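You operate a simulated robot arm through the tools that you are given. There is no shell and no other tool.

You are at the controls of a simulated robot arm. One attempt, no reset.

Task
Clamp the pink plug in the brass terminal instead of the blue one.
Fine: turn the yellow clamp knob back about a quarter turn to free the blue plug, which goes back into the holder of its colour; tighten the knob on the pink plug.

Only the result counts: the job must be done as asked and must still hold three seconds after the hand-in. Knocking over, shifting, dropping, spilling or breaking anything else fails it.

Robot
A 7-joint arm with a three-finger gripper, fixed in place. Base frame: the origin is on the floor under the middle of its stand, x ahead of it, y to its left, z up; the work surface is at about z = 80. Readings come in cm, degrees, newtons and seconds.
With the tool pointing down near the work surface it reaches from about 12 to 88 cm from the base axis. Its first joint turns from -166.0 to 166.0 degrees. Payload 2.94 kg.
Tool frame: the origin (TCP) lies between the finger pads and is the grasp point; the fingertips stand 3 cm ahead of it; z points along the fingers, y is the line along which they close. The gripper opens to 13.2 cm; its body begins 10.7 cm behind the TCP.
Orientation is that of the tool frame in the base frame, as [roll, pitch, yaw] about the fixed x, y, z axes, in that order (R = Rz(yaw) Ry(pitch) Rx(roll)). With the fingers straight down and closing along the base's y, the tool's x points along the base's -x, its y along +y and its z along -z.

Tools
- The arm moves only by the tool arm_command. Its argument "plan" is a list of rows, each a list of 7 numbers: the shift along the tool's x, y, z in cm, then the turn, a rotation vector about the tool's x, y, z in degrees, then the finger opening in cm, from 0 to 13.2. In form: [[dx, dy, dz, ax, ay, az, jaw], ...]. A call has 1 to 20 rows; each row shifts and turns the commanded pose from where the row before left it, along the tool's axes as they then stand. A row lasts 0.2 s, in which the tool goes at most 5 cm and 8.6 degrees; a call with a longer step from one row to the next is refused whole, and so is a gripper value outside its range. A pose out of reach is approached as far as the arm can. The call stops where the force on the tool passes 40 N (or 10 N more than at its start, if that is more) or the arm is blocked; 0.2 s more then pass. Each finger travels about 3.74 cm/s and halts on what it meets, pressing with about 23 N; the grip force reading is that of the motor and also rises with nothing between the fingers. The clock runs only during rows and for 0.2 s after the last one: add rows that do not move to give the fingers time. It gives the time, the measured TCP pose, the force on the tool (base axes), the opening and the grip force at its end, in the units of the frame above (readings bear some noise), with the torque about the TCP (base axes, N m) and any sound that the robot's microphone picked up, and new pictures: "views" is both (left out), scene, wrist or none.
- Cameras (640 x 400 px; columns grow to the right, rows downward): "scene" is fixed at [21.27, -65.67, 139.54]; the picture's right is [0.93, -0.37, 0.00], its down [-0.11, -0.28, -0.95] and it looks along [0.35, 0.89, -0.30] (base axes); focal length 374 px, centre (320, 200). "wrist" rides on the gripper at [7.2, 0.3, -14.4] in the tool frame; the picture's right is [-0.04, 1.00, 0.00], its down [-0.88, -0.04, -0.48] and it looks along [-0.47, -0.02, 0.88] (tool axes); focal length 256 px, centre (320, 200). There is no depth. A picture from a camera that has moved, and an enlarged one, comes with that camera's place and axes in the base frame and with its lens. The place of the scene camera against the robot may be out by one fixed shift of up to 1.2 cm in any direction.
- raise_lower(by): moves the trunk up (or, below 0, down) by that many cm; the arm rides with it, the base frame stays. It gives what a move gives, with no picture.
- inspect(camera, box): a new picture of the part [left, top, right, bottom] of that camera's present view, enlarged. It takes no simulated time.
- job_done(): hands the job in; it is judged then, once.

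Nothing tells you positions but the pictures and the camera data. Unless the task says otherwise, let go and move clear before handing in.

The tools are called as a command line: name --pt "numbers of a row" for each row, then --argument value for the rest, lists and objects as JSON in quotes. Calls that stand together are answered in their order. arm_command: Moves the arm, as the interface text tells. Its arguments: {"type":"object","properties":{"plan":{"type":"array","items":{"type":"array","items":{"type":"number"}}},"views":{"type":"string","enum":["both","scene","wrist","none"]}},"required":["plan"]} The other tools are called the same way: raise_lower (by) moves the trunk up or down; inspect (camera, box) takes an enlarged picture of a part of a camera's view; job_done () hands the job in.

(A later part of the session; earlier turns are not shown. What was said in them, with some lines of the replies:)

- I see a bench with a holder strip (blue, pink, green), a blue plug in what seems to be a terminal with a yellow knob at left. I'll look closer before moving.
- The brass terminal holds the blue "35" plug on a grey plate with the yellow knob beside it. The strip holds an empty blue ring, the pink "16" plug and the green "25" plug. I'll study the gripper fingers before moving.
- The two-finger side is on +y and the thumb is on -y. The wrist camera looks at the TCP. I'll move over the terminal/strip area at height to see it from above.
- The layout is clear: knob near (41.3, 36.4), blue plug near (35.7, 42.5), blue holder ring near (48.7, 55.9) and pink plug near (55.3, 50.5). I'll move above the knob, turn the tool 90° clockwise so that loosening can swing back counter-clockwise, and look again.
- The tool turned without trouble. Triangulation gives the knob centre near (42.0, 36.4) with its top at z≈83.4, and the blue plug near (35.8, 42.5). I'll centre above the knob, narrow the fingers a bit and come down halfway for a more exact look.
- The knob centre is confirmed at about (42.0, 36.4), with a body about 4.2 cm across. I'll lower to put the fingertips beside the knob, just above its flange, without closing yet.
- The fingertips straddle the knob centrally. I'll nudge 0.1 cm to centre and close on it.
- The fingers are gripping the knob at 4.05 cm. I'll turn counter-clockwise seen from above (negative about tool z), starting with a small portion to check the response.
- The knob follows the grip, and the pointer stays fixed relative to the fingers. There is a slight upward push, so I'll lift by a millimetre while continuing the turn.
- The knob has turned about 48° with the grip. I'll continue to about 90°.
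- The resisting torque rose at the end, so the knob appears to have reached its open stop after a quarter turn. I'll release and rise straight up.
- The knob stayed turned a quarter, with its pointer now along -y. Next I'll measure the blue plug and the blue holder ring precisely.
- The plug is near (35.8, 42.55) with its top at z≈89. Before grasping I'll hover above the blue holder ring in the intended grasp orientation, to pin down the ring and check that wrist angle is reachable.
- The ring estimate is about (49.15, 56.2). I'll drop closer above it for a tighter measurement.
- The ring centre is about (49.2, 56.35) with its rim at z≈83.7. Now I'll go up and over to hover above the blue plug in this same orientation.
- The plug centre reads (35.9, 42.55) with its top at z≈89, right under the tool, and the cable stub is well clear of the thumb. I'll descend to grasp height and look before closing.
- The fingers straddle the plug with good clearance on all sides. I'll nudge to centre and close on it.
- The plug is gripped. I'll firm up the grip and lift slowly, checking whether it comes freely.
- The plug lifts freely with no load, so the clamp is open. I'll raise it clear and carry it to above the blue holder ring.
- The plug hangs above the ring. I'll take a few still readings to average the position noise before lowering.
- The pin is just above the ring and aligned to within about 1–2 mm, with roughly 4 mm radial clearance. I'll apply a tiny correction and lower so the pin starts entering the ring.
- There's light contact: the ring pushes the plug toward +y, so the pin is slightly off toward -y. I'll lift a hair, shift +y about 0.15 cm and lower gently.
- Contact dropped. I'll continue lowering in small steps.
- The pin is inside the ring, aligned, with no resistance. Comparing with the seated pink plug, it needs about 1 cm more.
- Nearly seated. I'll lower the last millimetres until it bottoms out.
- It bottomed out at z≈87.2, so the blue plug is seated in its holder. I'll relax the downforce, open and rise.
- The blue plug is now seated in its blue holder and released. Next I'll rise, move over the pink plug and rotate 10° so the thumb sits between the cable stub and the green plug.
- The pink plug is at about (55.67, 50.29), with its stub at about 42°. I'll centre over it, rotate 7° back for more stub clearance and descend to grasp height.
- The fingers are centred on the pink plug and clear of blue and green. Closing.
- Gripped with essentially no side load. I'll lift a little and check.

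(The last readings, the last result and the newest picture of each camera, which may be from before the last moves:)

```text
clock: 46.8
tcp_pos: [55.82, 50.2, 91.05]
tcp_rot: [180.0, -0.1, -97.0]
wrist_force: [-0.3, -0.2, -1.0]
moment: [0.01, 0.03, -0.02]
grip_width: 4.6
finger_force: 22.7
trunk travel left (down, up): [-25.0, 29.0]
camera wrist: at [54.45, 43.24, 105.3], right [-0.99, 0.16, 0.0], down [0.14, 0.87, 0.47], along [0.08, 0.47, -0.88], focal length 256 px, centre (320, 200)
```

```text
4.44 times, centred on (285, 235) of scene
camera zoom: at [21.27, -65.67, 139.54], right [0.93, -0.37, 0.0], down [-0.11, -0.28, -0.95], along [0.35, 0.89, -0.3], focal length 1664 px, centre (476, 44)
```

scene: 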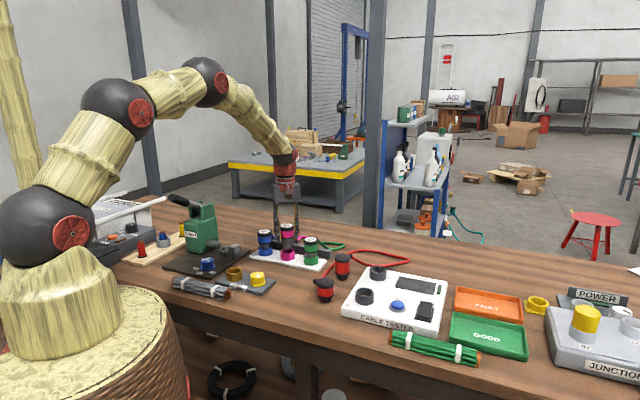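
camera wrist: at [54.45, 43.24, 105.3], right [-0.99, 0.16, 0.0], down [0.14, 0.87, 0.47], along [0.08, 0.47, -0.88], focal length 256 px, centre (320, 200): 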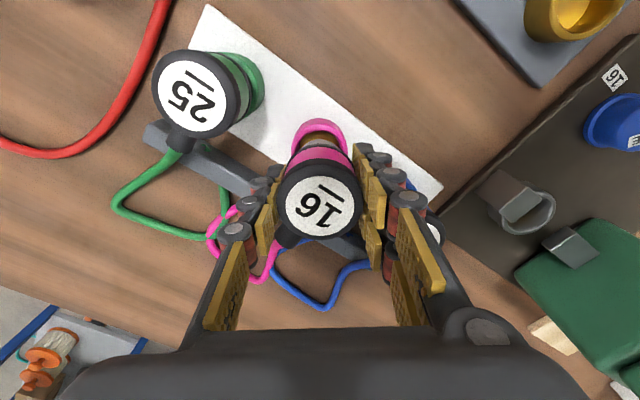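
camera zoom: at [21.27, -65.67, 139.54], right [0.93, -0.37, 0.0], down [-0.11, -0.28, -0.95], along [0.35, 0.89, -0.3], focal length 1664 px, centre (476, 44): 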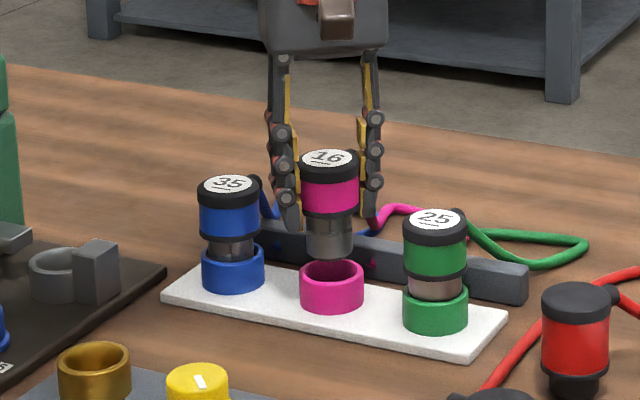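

The pink plug is free. I'll lift it clear and carry it over the brass terminal.

arm_command --pt "0 0 -2.0 0 0 0 3.6" --pt "0 0 -2.5 0 0 0 3.6" --pt "0 0 -2.0 0 0 0 3.6" --pt "1.0 1.87 0 0 0 0 3.6" --pt "1.85 3.46 0 0 0 0 3.6" --pt "1.85 3.46 0 0 0 0 3.6" --pt "1.85 3.46 0 0 0 0 3.6" --pt "1.85 3.46 0 0 0 0 3.6" --pt "1.0 1.87 0 0 0 0 3.6" --pt "0.68 1.28 0 0 0 0 3.6" --pt "0 0 0 0 0 0 3.6" --pt "0 0 0 0 0 0 3.6"

inspect --camera "scene" --box '[190, 190, 330, 300]'

inspect --camera "wrist" --box '[200, 60, 440, 260]'

```text
clock: 49.4
tcp_pos: [35.99, 42.7, 97.52]
tcp_rot: [-180.0, 0.0, -97.0]
wrist_force: [1.0, 0.4, -0.9]
moment: [-0.04, 0.0, 0.0]
grip_width: 4.59
finger_force: 22.8
trunk travel left (down, up): [-25.0, 29.0]
camera wrist: at [34.6, 35.46, 111.77], right [-0.99, 0.16, 0.0], down [0.14, 0.87, 0.48], along [0.08, 0.47, -0.88], focal length 256 px, centre (320, 200)
```

scene: 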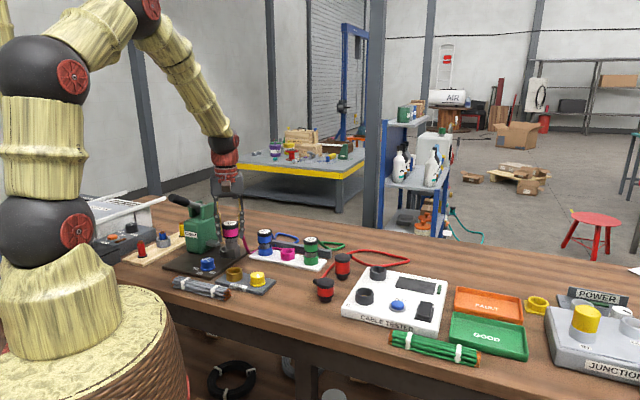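
wrist: 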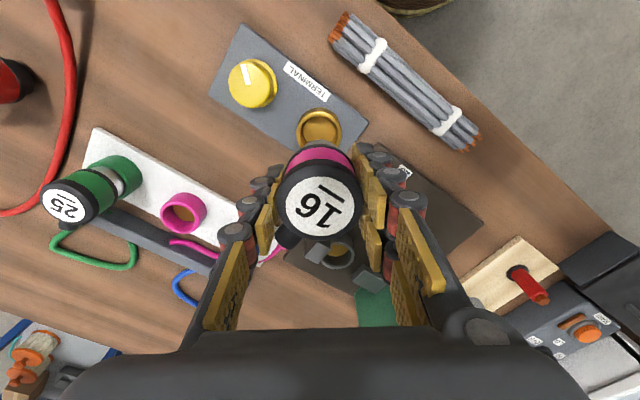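

```text
3.64 times, centred on (260, 245) of scene
camera zoom: at [21.27, -65.67, 139.54], right [0.93, -0.37, 0.0], down [-0.11, -0.28, -0.95], along [0.35, 0.89, -0.3], focal length 1362 px, centre (538, 36)
```

zoom: 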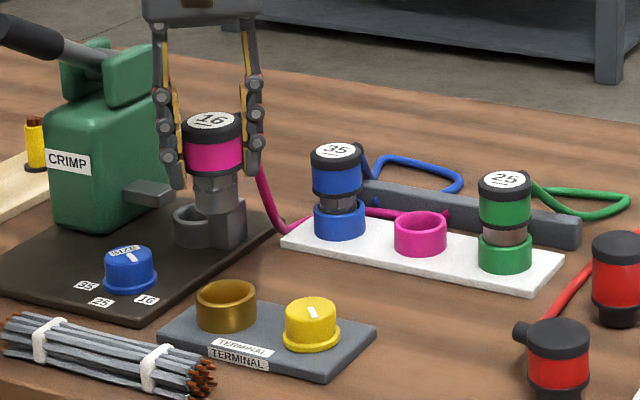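

```text
2.00 times, centred on (320, 160) of wrist
camera zoom: at [34.6, 35.46, 111.77], right [-0.99, 0.16, 0.0], down [0.14, 0.87, 0.48], along [0.08, 0.47, -0.88], focal length 512 px, centre (320, 280)
```

zoom: 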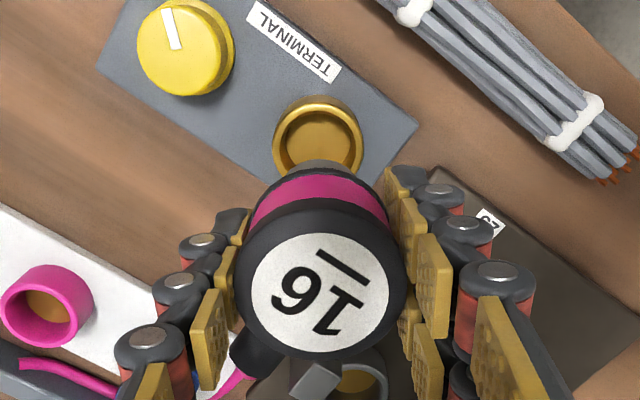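

The pink plug is above the open brass terminal. I'll lower to just above the rim and check the alignment closely.

arm_command --pt "0 -0.15 2.0 0 0 0 3.6" --pt "0 0 2.5 0 0 0 3.6" --pt "0 0 1.8 0 0 0 3.6" --pt "0 0 0.5 0 0 0 3.6" --pt "0 0 0 0 0 0 3.6"

inspect --camera "scene" --box '[195, 225, 275, 285]'

inspect --camera "wrist" --box '[240, 90, 400, 210]'

```text
clock: 50.6
tcp_pos: [36.21, 42.69, 90.66]
tcp_rot: [-180.0, 0.0, -97.0]
wrist_force: [0.3, 0.4, -0.8]
moment: [0.01, -0.01, 0.01]
grip_width: 4.59
finger_force: 23.5
trunk travel left (down, up): [-25.0, 29.0]
camera wrist: at [34.79, 35.46, 104.94], right [-0.99, 0.16, 0.0], down [0.14, 0.87, 0.48], along [0.08, 0.47, -0.88], focal length 256 px, centre (320, 200)
```

scene: 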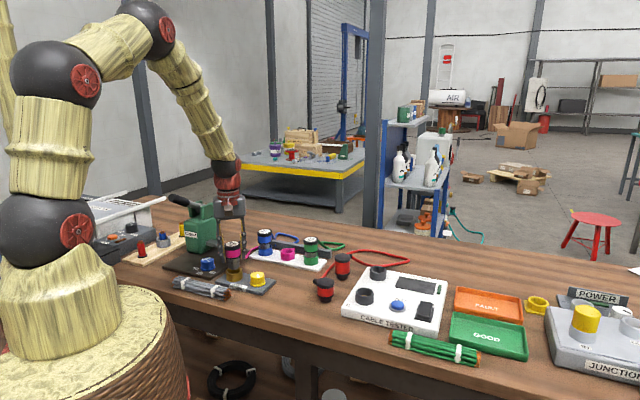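
wrist: 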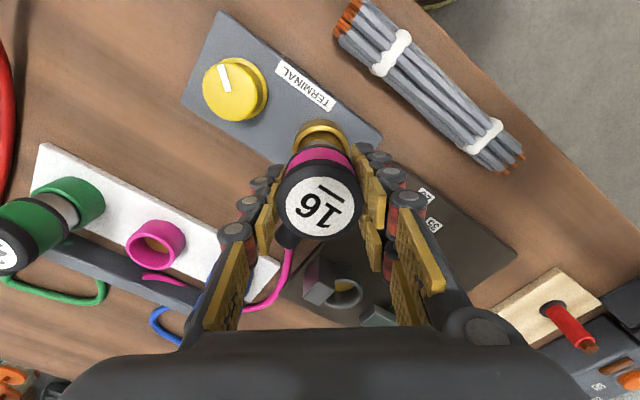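

```text
6.67 times, centred on (235, 255) of scene
camera zoom: at [21.27, -65.67, 139.54], right [0.93, -0.37, 0.0], down [-0.11, -0.28, -0.95], along [0.35, 0.89, -0.3], focal length 2496 px, centre (887, -167)
```

zoom: 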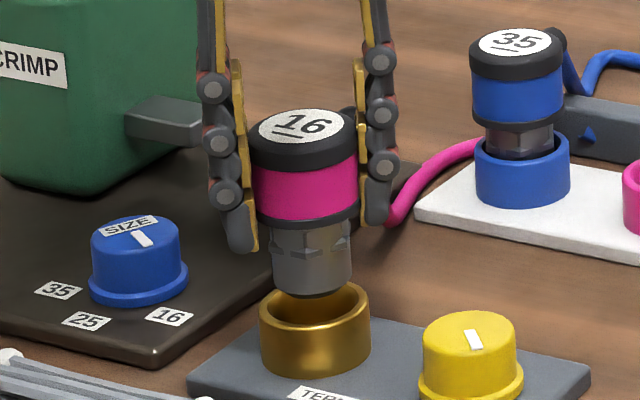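

```text
3.33 times, centred on (320, 150) of wrist
camera zoom: at [34.79, 35.46, 104.94], right [-0.99, 0.16, 0.0], down [0.14, 0.87, 0.48], along [0.08, 0.47, -0.88], focal length 853 px, centre (320, 367)
```

zoom: 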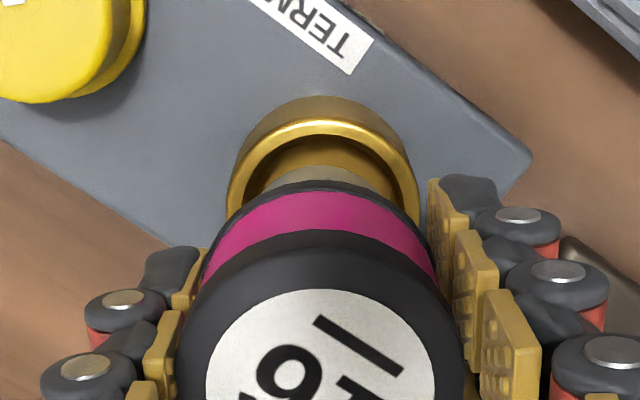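

The pin and brass ring line up within about half a millimetre in both views. Lowering into the ring in small steps.

arm_command --pt "-0.04 0.03 0.4 0 0 0 3.6" --pt "0 0 0.4 0 0 0 3.6" --pt "0 0 0.4 0 0 0 3.6" --pt "0 0 0.3 0 0 0 3.6" --pt "0 0 0.3 0 0 0 3.6" --pt "0 0 0 0 0 0 3.6" --views "none"

```text
clock: 52.0
tcp_pos: [36.0, 42.62, 88.8]
tcp_rot: [-179.9, 0.0, -97.0]
wrist_force: [1.8, -4.1, -1.3]
moment: [-0.19, -0.08, -0.02]
grip_width: 4.61
finger_force: 22.5
trunk travel left (down, up): [-25.0, 29.0]
```

The pin is entering with a small sideways push toward -y/+x. I'll ease 1 mm that way and continue.

arm_command --pt "0.11 -0.06 0 0 0 0 3.6" --pt "0 0 0.2 0 0 0 3.6" --pt "0 0 0.2 0 0 0 3.6" --pt "0 0 0 0 0 0 3.6"

inspect --camera "scene" --box '[195, 225, 275, 285]'

inspect --camera "wrist" --box '[240, 90, 400, 210]'

```text
clock: 53.0
tcp_pos: [36.09, 42.55, 88.48]
tcp_rot: [180.0, 0.0, -97.0]
wrist_force: [0.0, -0.6, -0.8]
moment: [-0.02, 0.0, -0.02]
grip_width: 4.58
finger_force: 23.0
trunk travel left (down, up): [-25.0, 29.0]
camera wrist: at [34.69, 35.47, 102.78], right [-0.99, 0.16, 0.0], down [0.14, 0.87, 0.48], along [0.08, 0.47, -0.88], focal length 256 px, centre (320, 200)
```

scene: 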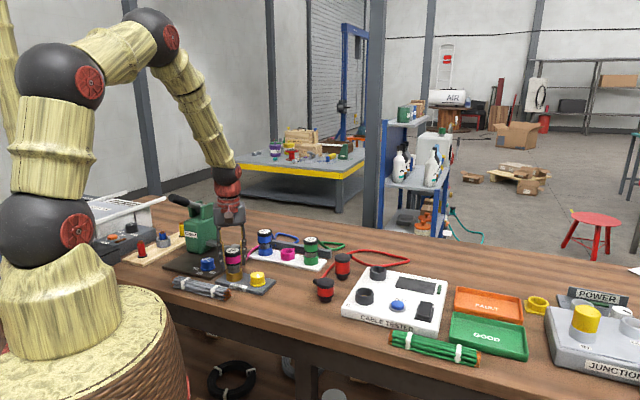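
wrist: 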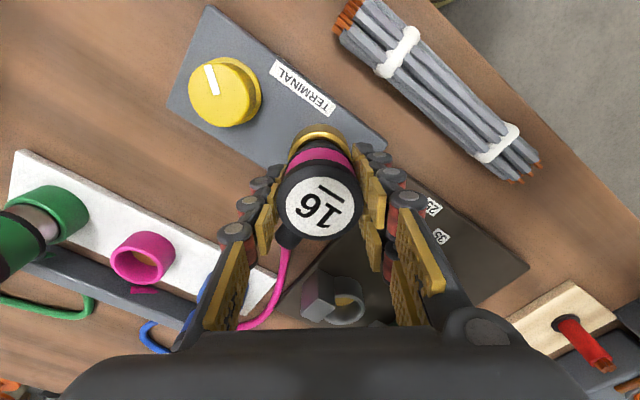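

```text
6.67 times, centred on (235, 255) of scene
camera zoom: at [21.27, -65.67, 139.54], right [0.93, -0.37, 0.0], down [-0.11, -0.28, -0.95], along [0.35, 0.89, -0.3], focal length 2496 px, centre (887, -167)
```

zoom: 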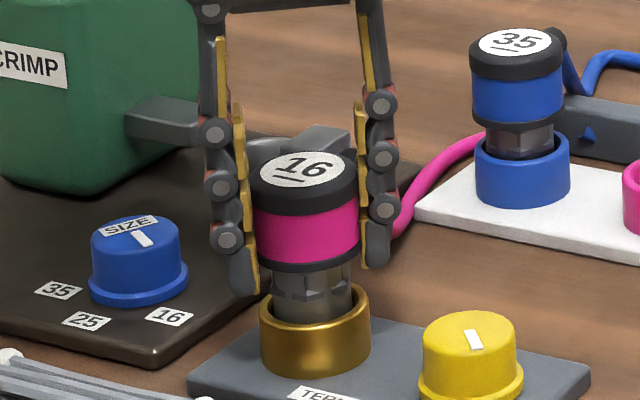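

```text
3.33 times, centred on (320, 150) of wrist
camera zoom: at [34.69, 35.47, 102.78], right [-0.99, 0.16, 0.0], down [0.14, 0.87, 0.48], along [0.08, 0.47, -0.88], focal length 853 px, centre (320, 367)
```

zoom: 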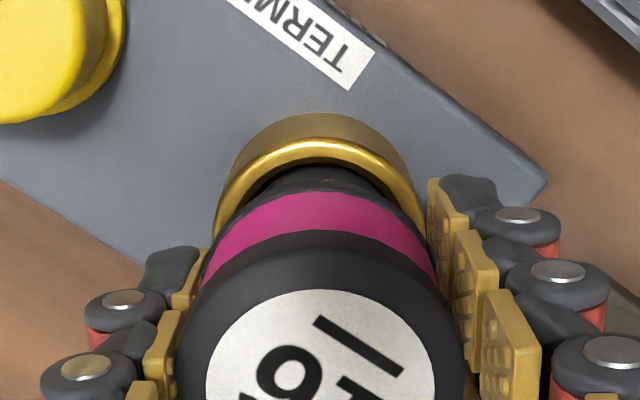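

The plug slides in freely. I'll continue down toward the seat (about z 87.4).

arm_command --pt "0 0 0.2 0 0 0 3.6" --pt "0 0 0.2 0 0 0 3.6" --pt "0 0 0.2 0 0 0 3.6" --pt "0 0 0.2 0 0 0 3.6" --pt "0 0 0.1 0 0 0 3.6" --pt "0 0 0 0 0 0 3.6" --views "none"

arm_command --pt "0 0 0.1 0 0 0 3.6" --pt "0 0 0.1 0 0 0 3.6" --pt "0 0 0 0 0 0 3.6" --views "none"

```text
clock: 54.4
tcp_pos: [35.98, 42.6, 87.65]
tcp_rot: [180.0, 0.1, -97.0]
wrist_force: [-0.7, -1.5, 7.2]
moment: [-0.1, 0.08, -0.02]
grip_width: 4.59
finger_force: 23.3
trunk travel left (down, up): [-25.0, 29.0]
```

```text
clock: 55.2
tcp_pos: [36.05, 42.49, 87.51]
tcp_rot: [-179.9, 0.3, -96.9]
wrist_force: [-3.0, -2.2, 25.0]
moment: [-0.12, 0.2, 0.01]
grip_width: 4.6
finger_force: 23.2
trunk travel left (down, up): [-25.0, 29.0]
```

It bottomed out at z≈87.5, the same seat height as the blue plug had. I'll relieve the push, check the picture and release.

arm_command --pt "0 0 -0.2 0 0 0 3.6" --pt "0 0 0 0 0 0 4.6" --pt "0 0 0 0 0 0 5.5" --pt "0 0 0 0 0 0 6.5" --pt "0 0 0 0 0 0 7.2" --pt "0 0 0 0 0 0 7.2"

inspect --camera "scene" --box '[195, 225, 315, 300]'

inspect --camera "wrist" --box '[200, 90, 440, 260]'

```text
clock: 56.6
tcp_pos: [36.07, 42.64, 87.58]
tcp_rot: [180.0, 0.0, -97.0]
wrist_force: [0.3, -0.2, 0.1]
moment: [-0.01, -0.01, 0.01]
grip_width: 7.18
finger_force: 0.0
trunk travel left (down, up): [-25.0, 29.0]
camera wrist: at [34.7, 35.45, 101.91], right [-0.99, 0.16, 0.0], down [0.14, 0.87, 0.48], along [0.08, 0.47, -0.88], focal length 256 px, centre (320, 200)
```

scene: 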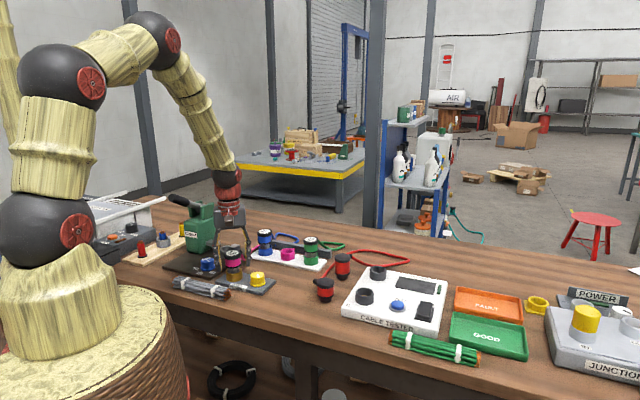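
wrist: 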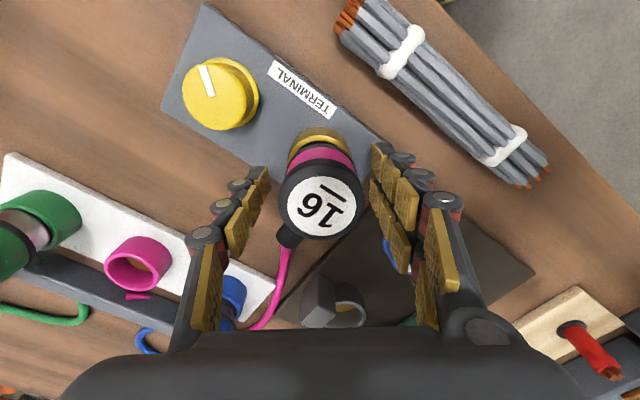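

```text
5.33 times, centred on (255, 262) of scene
camera zoom: at [21.27, -65.67, 139.54], right [0.93, -0.37, 0.0], down [-0.11, -0.28, -0.95], along [0.35, 0.89, -0.3], focal length 1997 px, centre (667, -133)
```

zoom: 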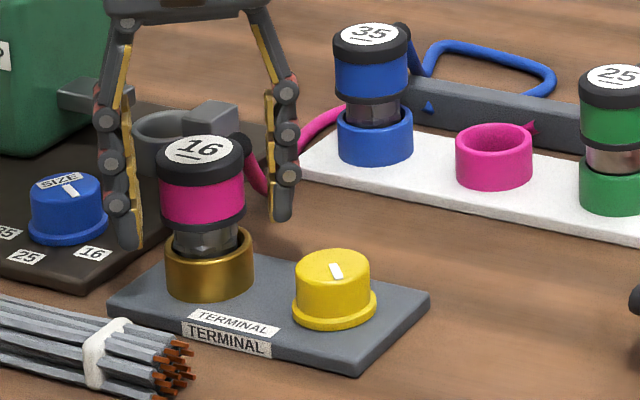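

```text
2.35 times, centred on (320, 175) of wrist
camera zoom: at [34.7, 35.45, 101.91], right [-0.99, 0.16, 0.0], down [0.14, 0.87, 0.48], along [0.08, 0.47, -0.88], focal length 602 px, centre (320, 259)
```

zoom: 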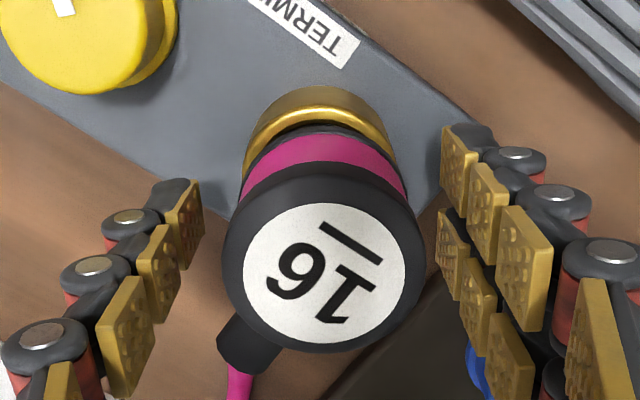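

The pink plug is seated in the brass terminal. Now I'll rise, move over the knob and rotate back to the orientation in which the loosening turn ended.

arm_command --pt "0 0 -1.5 0 0 0 7.2" --pt "0 0 -3 0 0 0 7.2" --pt "0 0 -3 0 0 0 7.2" --pt "0 0 -2.5 0 0 0 7.2" --pt "2.705 -3.32 0 0 0 0 7.2" --pt "2.705 -3.32 0 0 0 0 7.2" --pt "0 0 0 0 0 8.3 7.2" --pt "0 0 0 0 0 8.3 7.2" --pt "0 0 0 0 0 8.3 7.2" --pt "0 0 0 0 0 8.3 7.2" --pt "0 0 0 0 0 8.3 7.2" --pt "0 0 0 0 0 8.3 7.2" --pt "0 0 0 0 0 8.3 7.2" --pt "0 0 0 0 0 8.3 7.2" --pt "0 0 0 0 0 8.3 7.2" --pt "0 0 0 0 0 8.3 7.2" --pt "0 0 0 0 0 0 7.2" --pt "0 0 0 0 0 0 7.2"

inspect --camera "wrist" --box '[240, 80, 400, 180]'

```text
clock: 60.4
tcp_pos: [42.12, 36.39, 97.67]
tcp_rot: [-180.0, 0.0, 180.0]
wrist_force: [-1.3, 0.0, -0.8]
moment: [-0.01, -0.01, -0.01]
grip_width: 7.22
finger_force: 0.1
trunk travel left (down, up): [-25.0, 29.0]
camera wrist: at [34.59, 36.71, 111.91], right [0.04, 1.0, 0.0], down [0.88, -0.04, 0.48], along [0.47, -0.02, -0.88], focal length 256 px, centre (320, 200)
```

scene: 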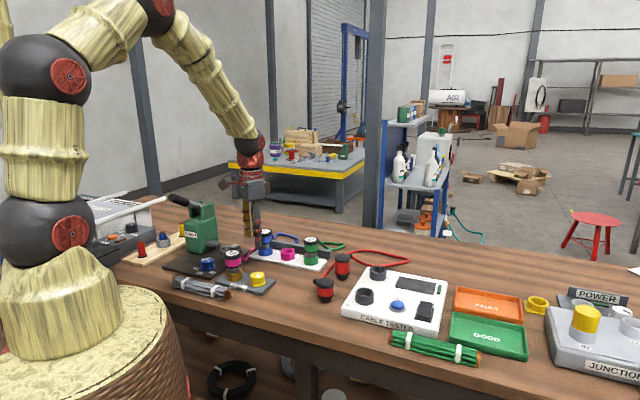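
wrist: 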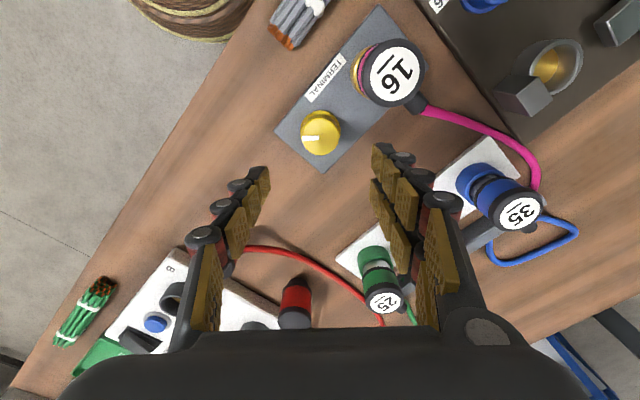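

```text
4.00 times, centred on (320, 130) of wrist
camera zoom: at [34.59, 36.71, 111.91], right [0.04, 1.0, 0.0], down [0.88, -0.04, 0.48], along [0.47, -0.02, -0.88], focal length 1024 px, centre (320, 480)
```

zoom: 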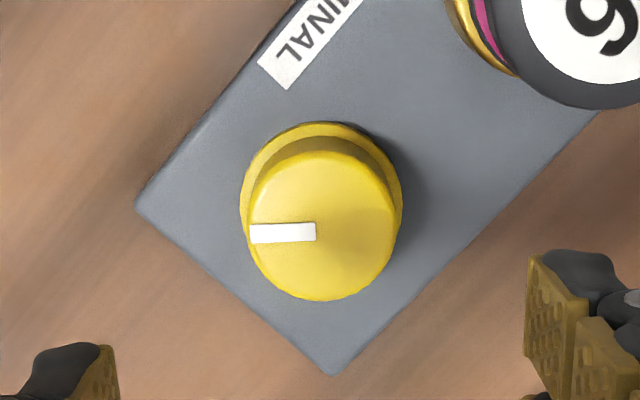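

The knob is centred below the tool with its pointer at -y. I'll descend around it.

arm_command --pt "0 0 3 0 0 0 7.2" --pt "0 0 3 0 0 0 7.2" --pt "0 0 3 0 0 0 7.2" --pt "0 0 2 0 0 0 7.2" --pt "0 0 1.0 0 0 0 7.2" --pt "0 0 0.5 0 0 0 7.2" --pt "0 0 0 0 0 0 7.2" --pt "0 0 0 0 0 0 7.2"

inspect --camera "wrist" --box '[220, 120, 420, 245]'

inspect --camera "scene" --box '[195, 215, 315, 300]'

```text
clock: 62.2
tcp_pos: [42.02, 36.27, 85.07]
tcp_rot: [-179.9, 0.0, 180.0]
wrist_force: [0.3, 0.2, -0.8]
moment: [-0.03, 0.01, 0.02]
grip_width: 7.19
finger_force: 0.0
trunk travel left (down, up): [-25.0, 29.0]
camera wrist: at [34.57, 36.65, 99.35], right [0.04, 1.0, 0.0], down [0.88, -0.04, 0.48], along [0.48, -0.02, -0.88], focal length 256 px, centre (320, 200)
```

scene: 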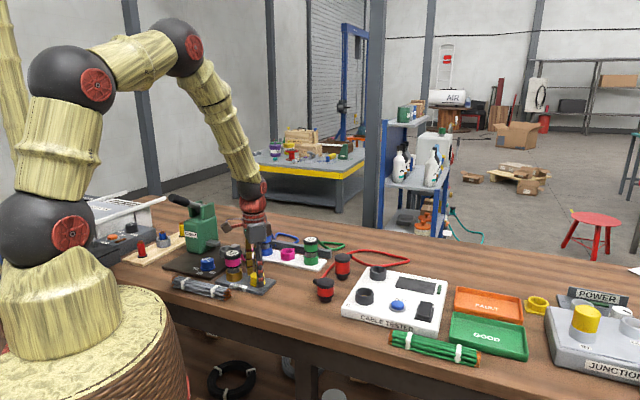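
wrist: 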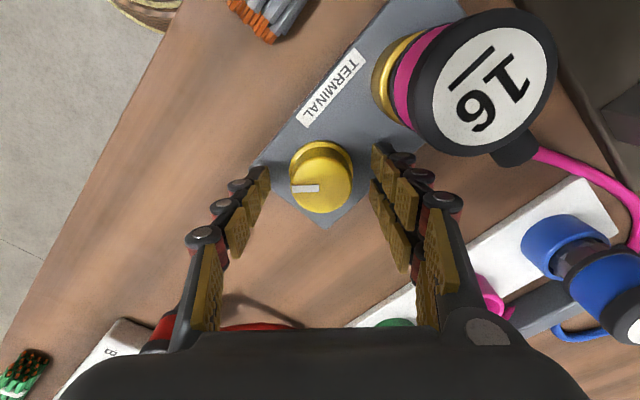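

```text
3.20 times, centred on (320, 182) of wrist
camera zoom: at [34.57, 36.65, 99.35], right [0.04, 1.0, 0.0], down [0.88, -0.04, 0.48], along [0.48, -0.02, -0.88], focal length 819 px, centre (320, 256)
```

zoom: 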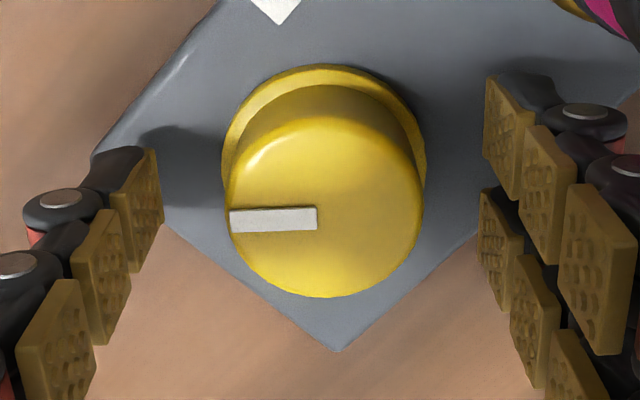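

```text
4.71 times, centred on (255, 258) of scene
camera zoom: at [21.27, -65.67, 139.54], right [0.93, -0.37, 0.0], down [-0.11, -0.28, -0.95], along [0.35, 0.89, -0.3], focal length 1762 px, centre (626, -71)
```

zoom: 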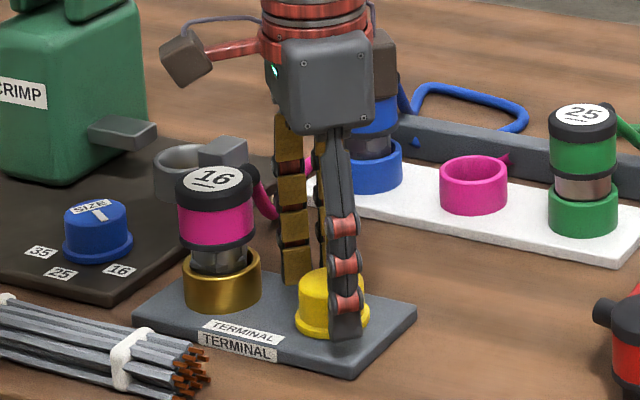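

The relative position matches my first successful grip. Closing on the knob.

arm_command --pt "0 0.05 0 0 0 0 6" --pt "0 0 0 0 0 0 5.2" --pt "0 0 0 0 0 0 4.6" --pt "0 0 0 0 0 0 4.0" --pt "0 0 0 0 0 0 3.5" --pt "0 0 0 0 0 0 3.5" --pt "0 0 0 0 0 0 3.5" --views "none"

arm_command --pt "0 0 0 0 0 6 3.5" --pt "0 0 0 0 0 6 3.5" --pt "0 0 0 0 0 6 3.5" --pt "0 0 0 0 0 6 3.5" --pt "0 0 0 0 0 0 3.5" --views "wrist"

```text
clock: 63.8
tcp_pos: [42.03, 36.49, 85.02]
tcp_rot: [-180.0, 0.0, 180.0]
wrist_force: [0.7, 1.0, -0.6]
moment: [-0.04, 0.03, 0.03]
grip_width: 4.05
finger_force: 44.6
trunk travel left (down, up): [-25.0, 29.0]
```

```text
clock: 65.0
tcp_pos: [42.02, 36.54, 85.09]
tcp_rot: [180.0, -0.1, 155.9]
wrist_force: [0.7, 3.7, -2.4]
moment: [0.08, 0.18, 0.01]
grip_width: 4.04
finger_force: 44.7
trunk travel left (down, up): [-25.0, 29.0]
camera wrist: at [35.36, 39.65, 99.36], right [0.45, 0.89, 0.0], down [0.79, -0.39, 0.48], along [0.43, -0.21, -0.88], focal length 256 px, centre (320, 200)
```

wrist: 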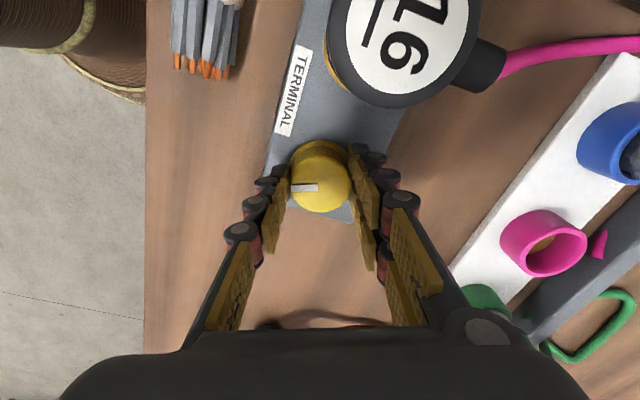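

The knob is gripped with low side load and turns with the hand. I'll continue the clockwise turn to about 90°.

arm_command --pt "0 0 0 0 0 6 3.5" --pt "0 0 0 0 0 6 3.5" --pt "0 0 0 0 0 6 3.5" --pt "0 0 0 0 0 6 3.5" --pt "0 0 0 0 0 6 3.5" --pt "0 0 0 0 0 6 3.5" --pt "0 0 0 0 0 6 3.5" --pt "0 0 0 0 0 6 3.5" --pt "0 0 0 0 0 6 3.5" --pt "0 0 0 0 0 0 3.5" --views "wrist"

```text
clock: 67.2
tcp_pos: [41.92, 36.49, 85.13]
tcp_rot: [180.0, 0.0, 102.0]
wrist_force: [3.6, 10.8, -1.7]
moment: [-0.05, 0.01, 0.03]
grip_width: 4.04
finger_force: 45.1
trunk travel left (down, up): [-25.0, 29.0]
camera wrist: at [40.64, 43.59, 99.36], right [0.99, 0.16, 0.0], down [0.14, -0.87, 0.48], along [0.08, -0.47, -0.88], focal length 256 px, centre (320, 200)
```

wrist: 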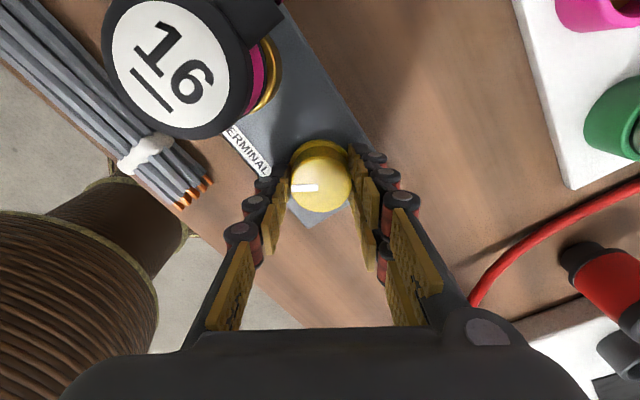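

arm_command --pt "0 0 0 0 0 4 3.5" --pt "0 0 0 0 0 4 3.5" --pt "0 0 0 0 0 4 3.5" --pt "0 0 0 0 0 0 3.5" --pt "0 0 0 0 0 0 3.5" --views "wrist"

```text
clock: 68.4
tcp_pos: [41.94, 36.43, 85.07]
tcp_rot: [179.9, 0.0, 90.0]
wrist_force: [4.4, 8.5, 6.4]
moment: [0.03, -0.09, 0.09]
grip_width: 4.06
finger_force: 45.3
trunk travel left (down, up): [-25.0, 29.0]
camera wrist: at [42.16, 43.68, 99.36], right [1.0, -0.04, 0.0], down [-0.04, -0.88, 0.48], along [-0.02, -0.48, -0.88], focal length 256 px, centre (320, 200)
```

wrist: 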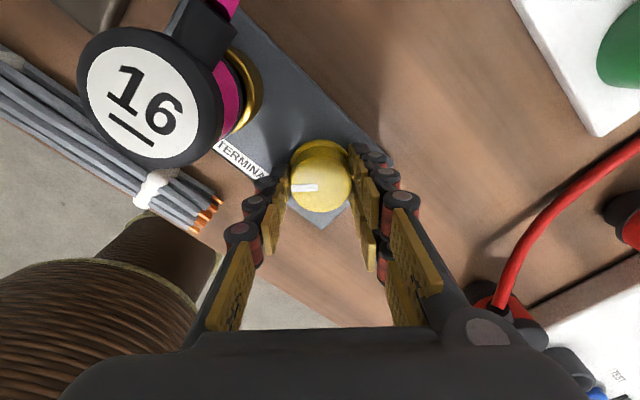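

Torque begins to show. I'll turn a few more degrees to make sure the clamp is tight, watching the torque.

arm_command --pt "0 0 0 0 0 2 3.5" --pt "0 0 0 0 0 2 3.5" --pt "0 0 0 0 0 0 3.5" --views "wrist"

inspect --camera "wrist" --box '[220, 120, 420, 245]'

```text
clock: 69.2
tcp_pos: [41.92, 36.47, 85.07]
tcp_rot: [180.0, 0.0, 86.0]
wrist_force: [9.6, 2.9, 3.7]
moment: [-0.02, -0.43, 0.75]
grip_width: 4.02
finger_force: 45.1
trunk travel left (down, up): [-25.0, 29.0]
camera wrist: at [42.68, 43.6, 99.35], right [0.99, -0.11, 0.0], down [-0.1, -0.87, 0.48], along [-0.05, -0.47, -0.88], focal length 256 px, centre (320, 200)
```

wrist: 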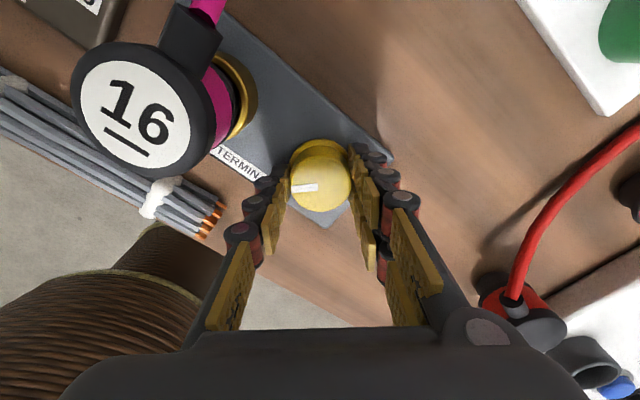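

```text
3.20 times, centred on (320, 182) of wrist
camera zoom: at [42.68, 43.6, 99.35], right [0.99, -0.11, 0.0], down [-0.1, -0.87, 0.48], along [-0.05, -0.47, -0.88], focal length 819 px, centre (320, 256)
```

zoom: 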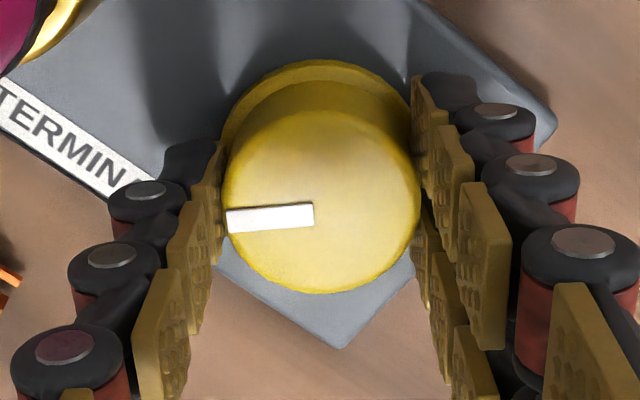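

Torque jumped to 0.75 N·m, so the knob is hard at its tight stop. I'll release and rise.

arm_command --pt "0 0 0 0 0 0 4.3" --pt "0 0 0 0 0 0 5.5" --pt "0 0 0 0 0 0 6.8" --pt "0 0 0 0 0 0 7.2" --pt "0 0 -1.5 0 0 0 7.2" --pt "0 0 -3 0 0 0 7.2" --pt "0 0 -4 0 0 0 7.2" --pt "0 0 -4 0 0 0 7.2" --pt "0 0 0 0 0 0 7.2" --pt "0 0 0 0 0 0 7.2"

inspect --camera "wrist" --box '[180, 20, 420, 170]'

inspect --camera "scene" --box '[190, 215, 350, 305]'

```text
clock: 71.4
tcp_pos: [41.91, 36.36, 97.71]
tcp_rot: [180.0, 0.0, 86.0]
wrist_force: [-1.0, 0.8, -1.1]
moment: [-0.04, 0.01, -0.01]
grip_width: 7.21
finger_force: 0.1
trunk travel left (down, up): [-25.0, 29.0]
camera wrist: at [42.63, 43.55, 111.95], right [0.99, -0.11, 0.0], down [-0.1, -0.87, 0.48], along [-0.05, -0.47, -0.88], focal length 256 px, centre (320, 200)
```

scene: 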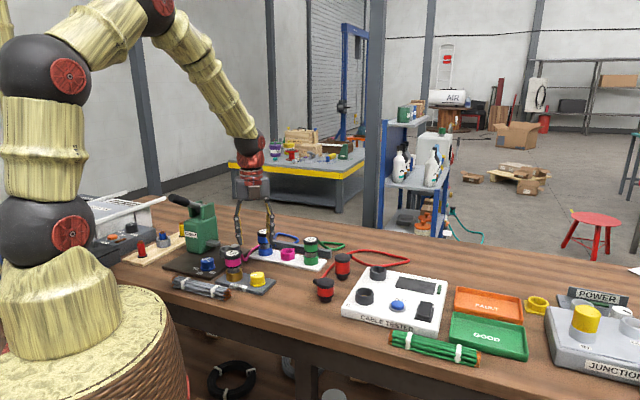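
wrist: 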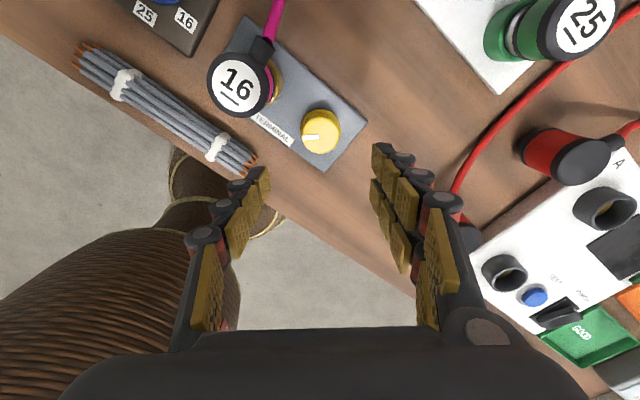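

```text
2.67 times, centred on (300, 95) of wrist
camera zoom: at [42.63, 43.55, 111.95], right [0.99, -0.11, 0.0], down [-0.1, -0.87, 0.48], along [-0.05, -0.47, -0.88], focal length 683 px, centre (373, 480)
```

zoom: 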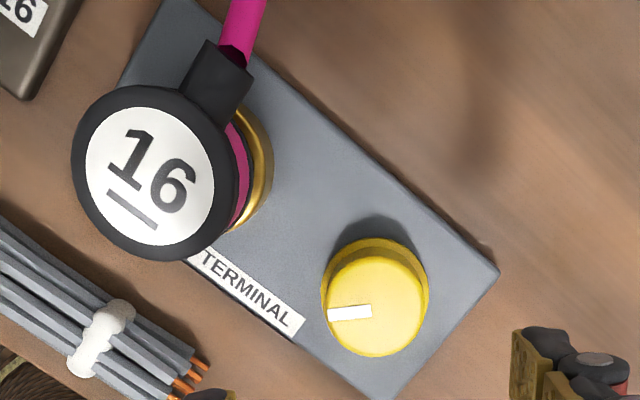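

```text
4.00 times, centred on (270, 260) of scene
camera zoom: at [21.27, -65.67, 139.54], right [0.93, -0.37, 0.0], down [-0.11, -0.28, -0.95], along [0.35, 0.89, -0.3], focal length 1498 px, centre (520, -40)
```

zoom: 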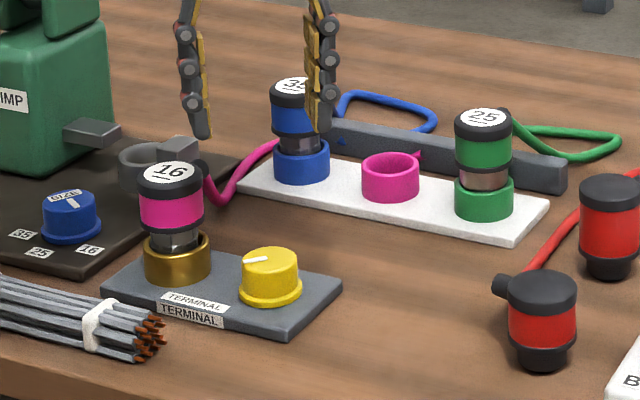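

The knob pointer is back at its original tight direction and both plugs stand upright. I'll move well clear and check everything once more from above.

arm_command --pt "0 0 -4 0 0 0 7.2" --pt "1 1 -4 0 0 0 7.2" --pt "2 1 -4 0 0 0 7.2" --pt "3 1 -3 0 0 0 7.2" --pt "3 1.5 -3 0 0 0 7.2" --pt "3 1.5 -2 0 0 0 7.2" --pt "0 0 0 0 0 0 7.2" --pt "0 0 0 0 0 0 7.2"

inspect --camera "wrist" --box '[200, 0, 480, 175]'

inspect --camera "scene" --box '[190, 215, 350, 305]'

```text
clock: 73.2
tcp_pos: [48.77, 47.94, 117.48]
tcp_rot: [180.0, 0.1, 86.0]
wrist_force: [0.0, -0.1, 0.0]
moment: [0.05, -0.01, -0.02]
grip_width: 7.19
finger_force: 0.1
trunk travel left (down, up): [-25.0, 29.0]
camera wrist: at [49.37, 55.15, 131.84], right [0.99, -0.11, 0.0], down [-0.1, -0.87, 0.48], along [-0.05, -0.47, -0.88], focal length 256 px, centre (320, 200)
```

scene: 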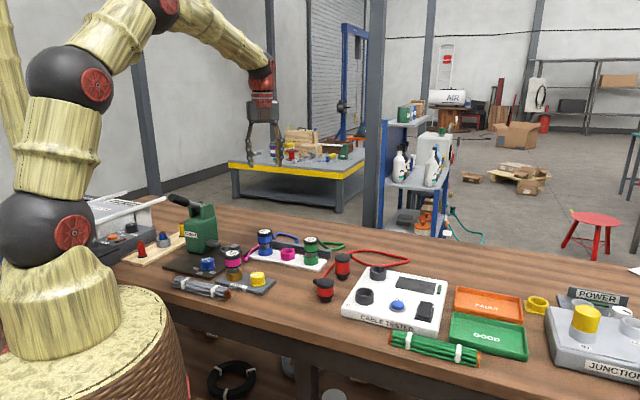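
wrist: 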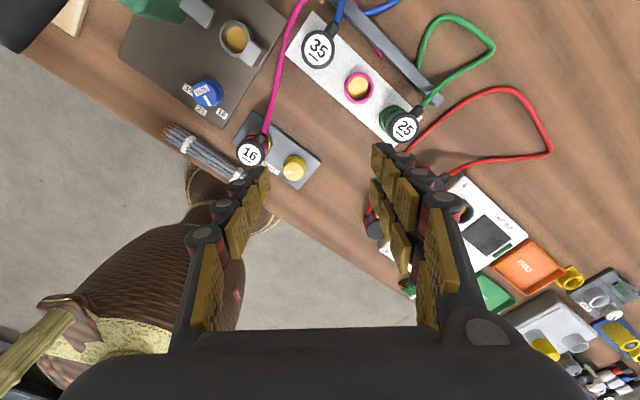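

```text
2.29 times, centred on (340, 88) of wrist
camera zoom: at [49.37, 55.15, 131.84], right [0.99, -0.11, 0.0], down [-0.1, -0.87, 0.48], along [-0.05, -0.47, -0.88], focal length 585 px, centre (274, 457)
```

zoom: 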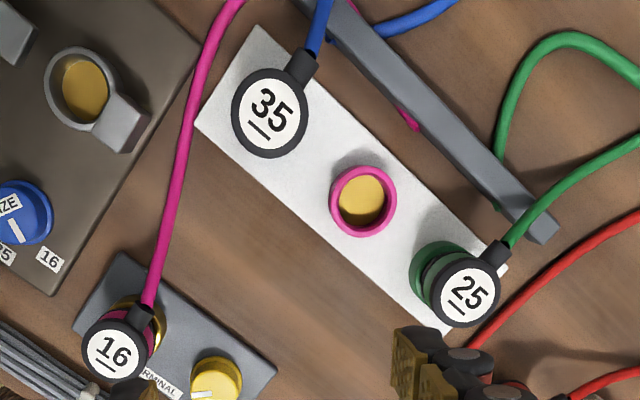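

```text
4.00 times, centred on (270, 260) of scene
camera zoom: at [21.27, -65.67, 139.54], right [0.93, -0.37, 0.0], down [-0.11, -0.28, -0.95], along [0.35, 0.89, -0.3], focal length 1498 px, centre (520, -40)
```

zoom: 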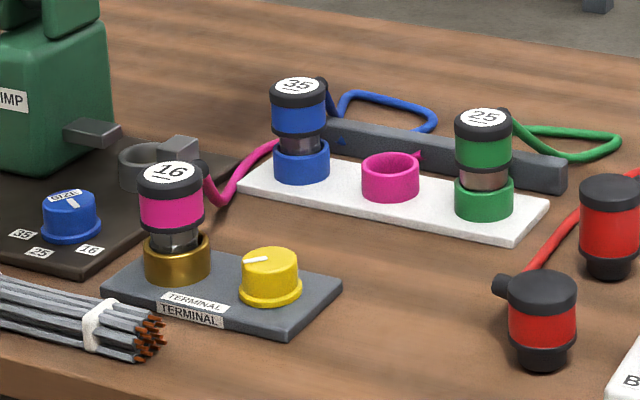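

The pink plug is clamped in the brass terminal with the knob back at its tight stop. The blue plug is seated in its blue holder, nothing else has moved, and the gripper is empty and clear. Handing in.

job_done

```text
The job is handed in.
```

I've handed the job in. The pink "16" plug is clamped in the brass terminal, and the blue "35" plug is back in its blue holder.

- **Loosening:** I turned the yellow knob back about a quarter turn, until it started to resist. The blue plug then lifted out with no load.
- **Blue plug:** it went down into its ring until it hit the bottom. In the last pictures it stands upright there.
- **Pink plug:** it seated in the terminal at the same height the blue one had.
- **Tightening:** I turned the knob clockwise to a hard stop. Its pointer is back within about a degree of where it began. I did not pull on the plug to test the clamp; I judged it tight from the stop and the pointer.

The last pictures show nothing else knocked or shifted. The pink cable now runs around the outside of the blue plug, but both plugs stand straight. The gripper is empty and well clear.
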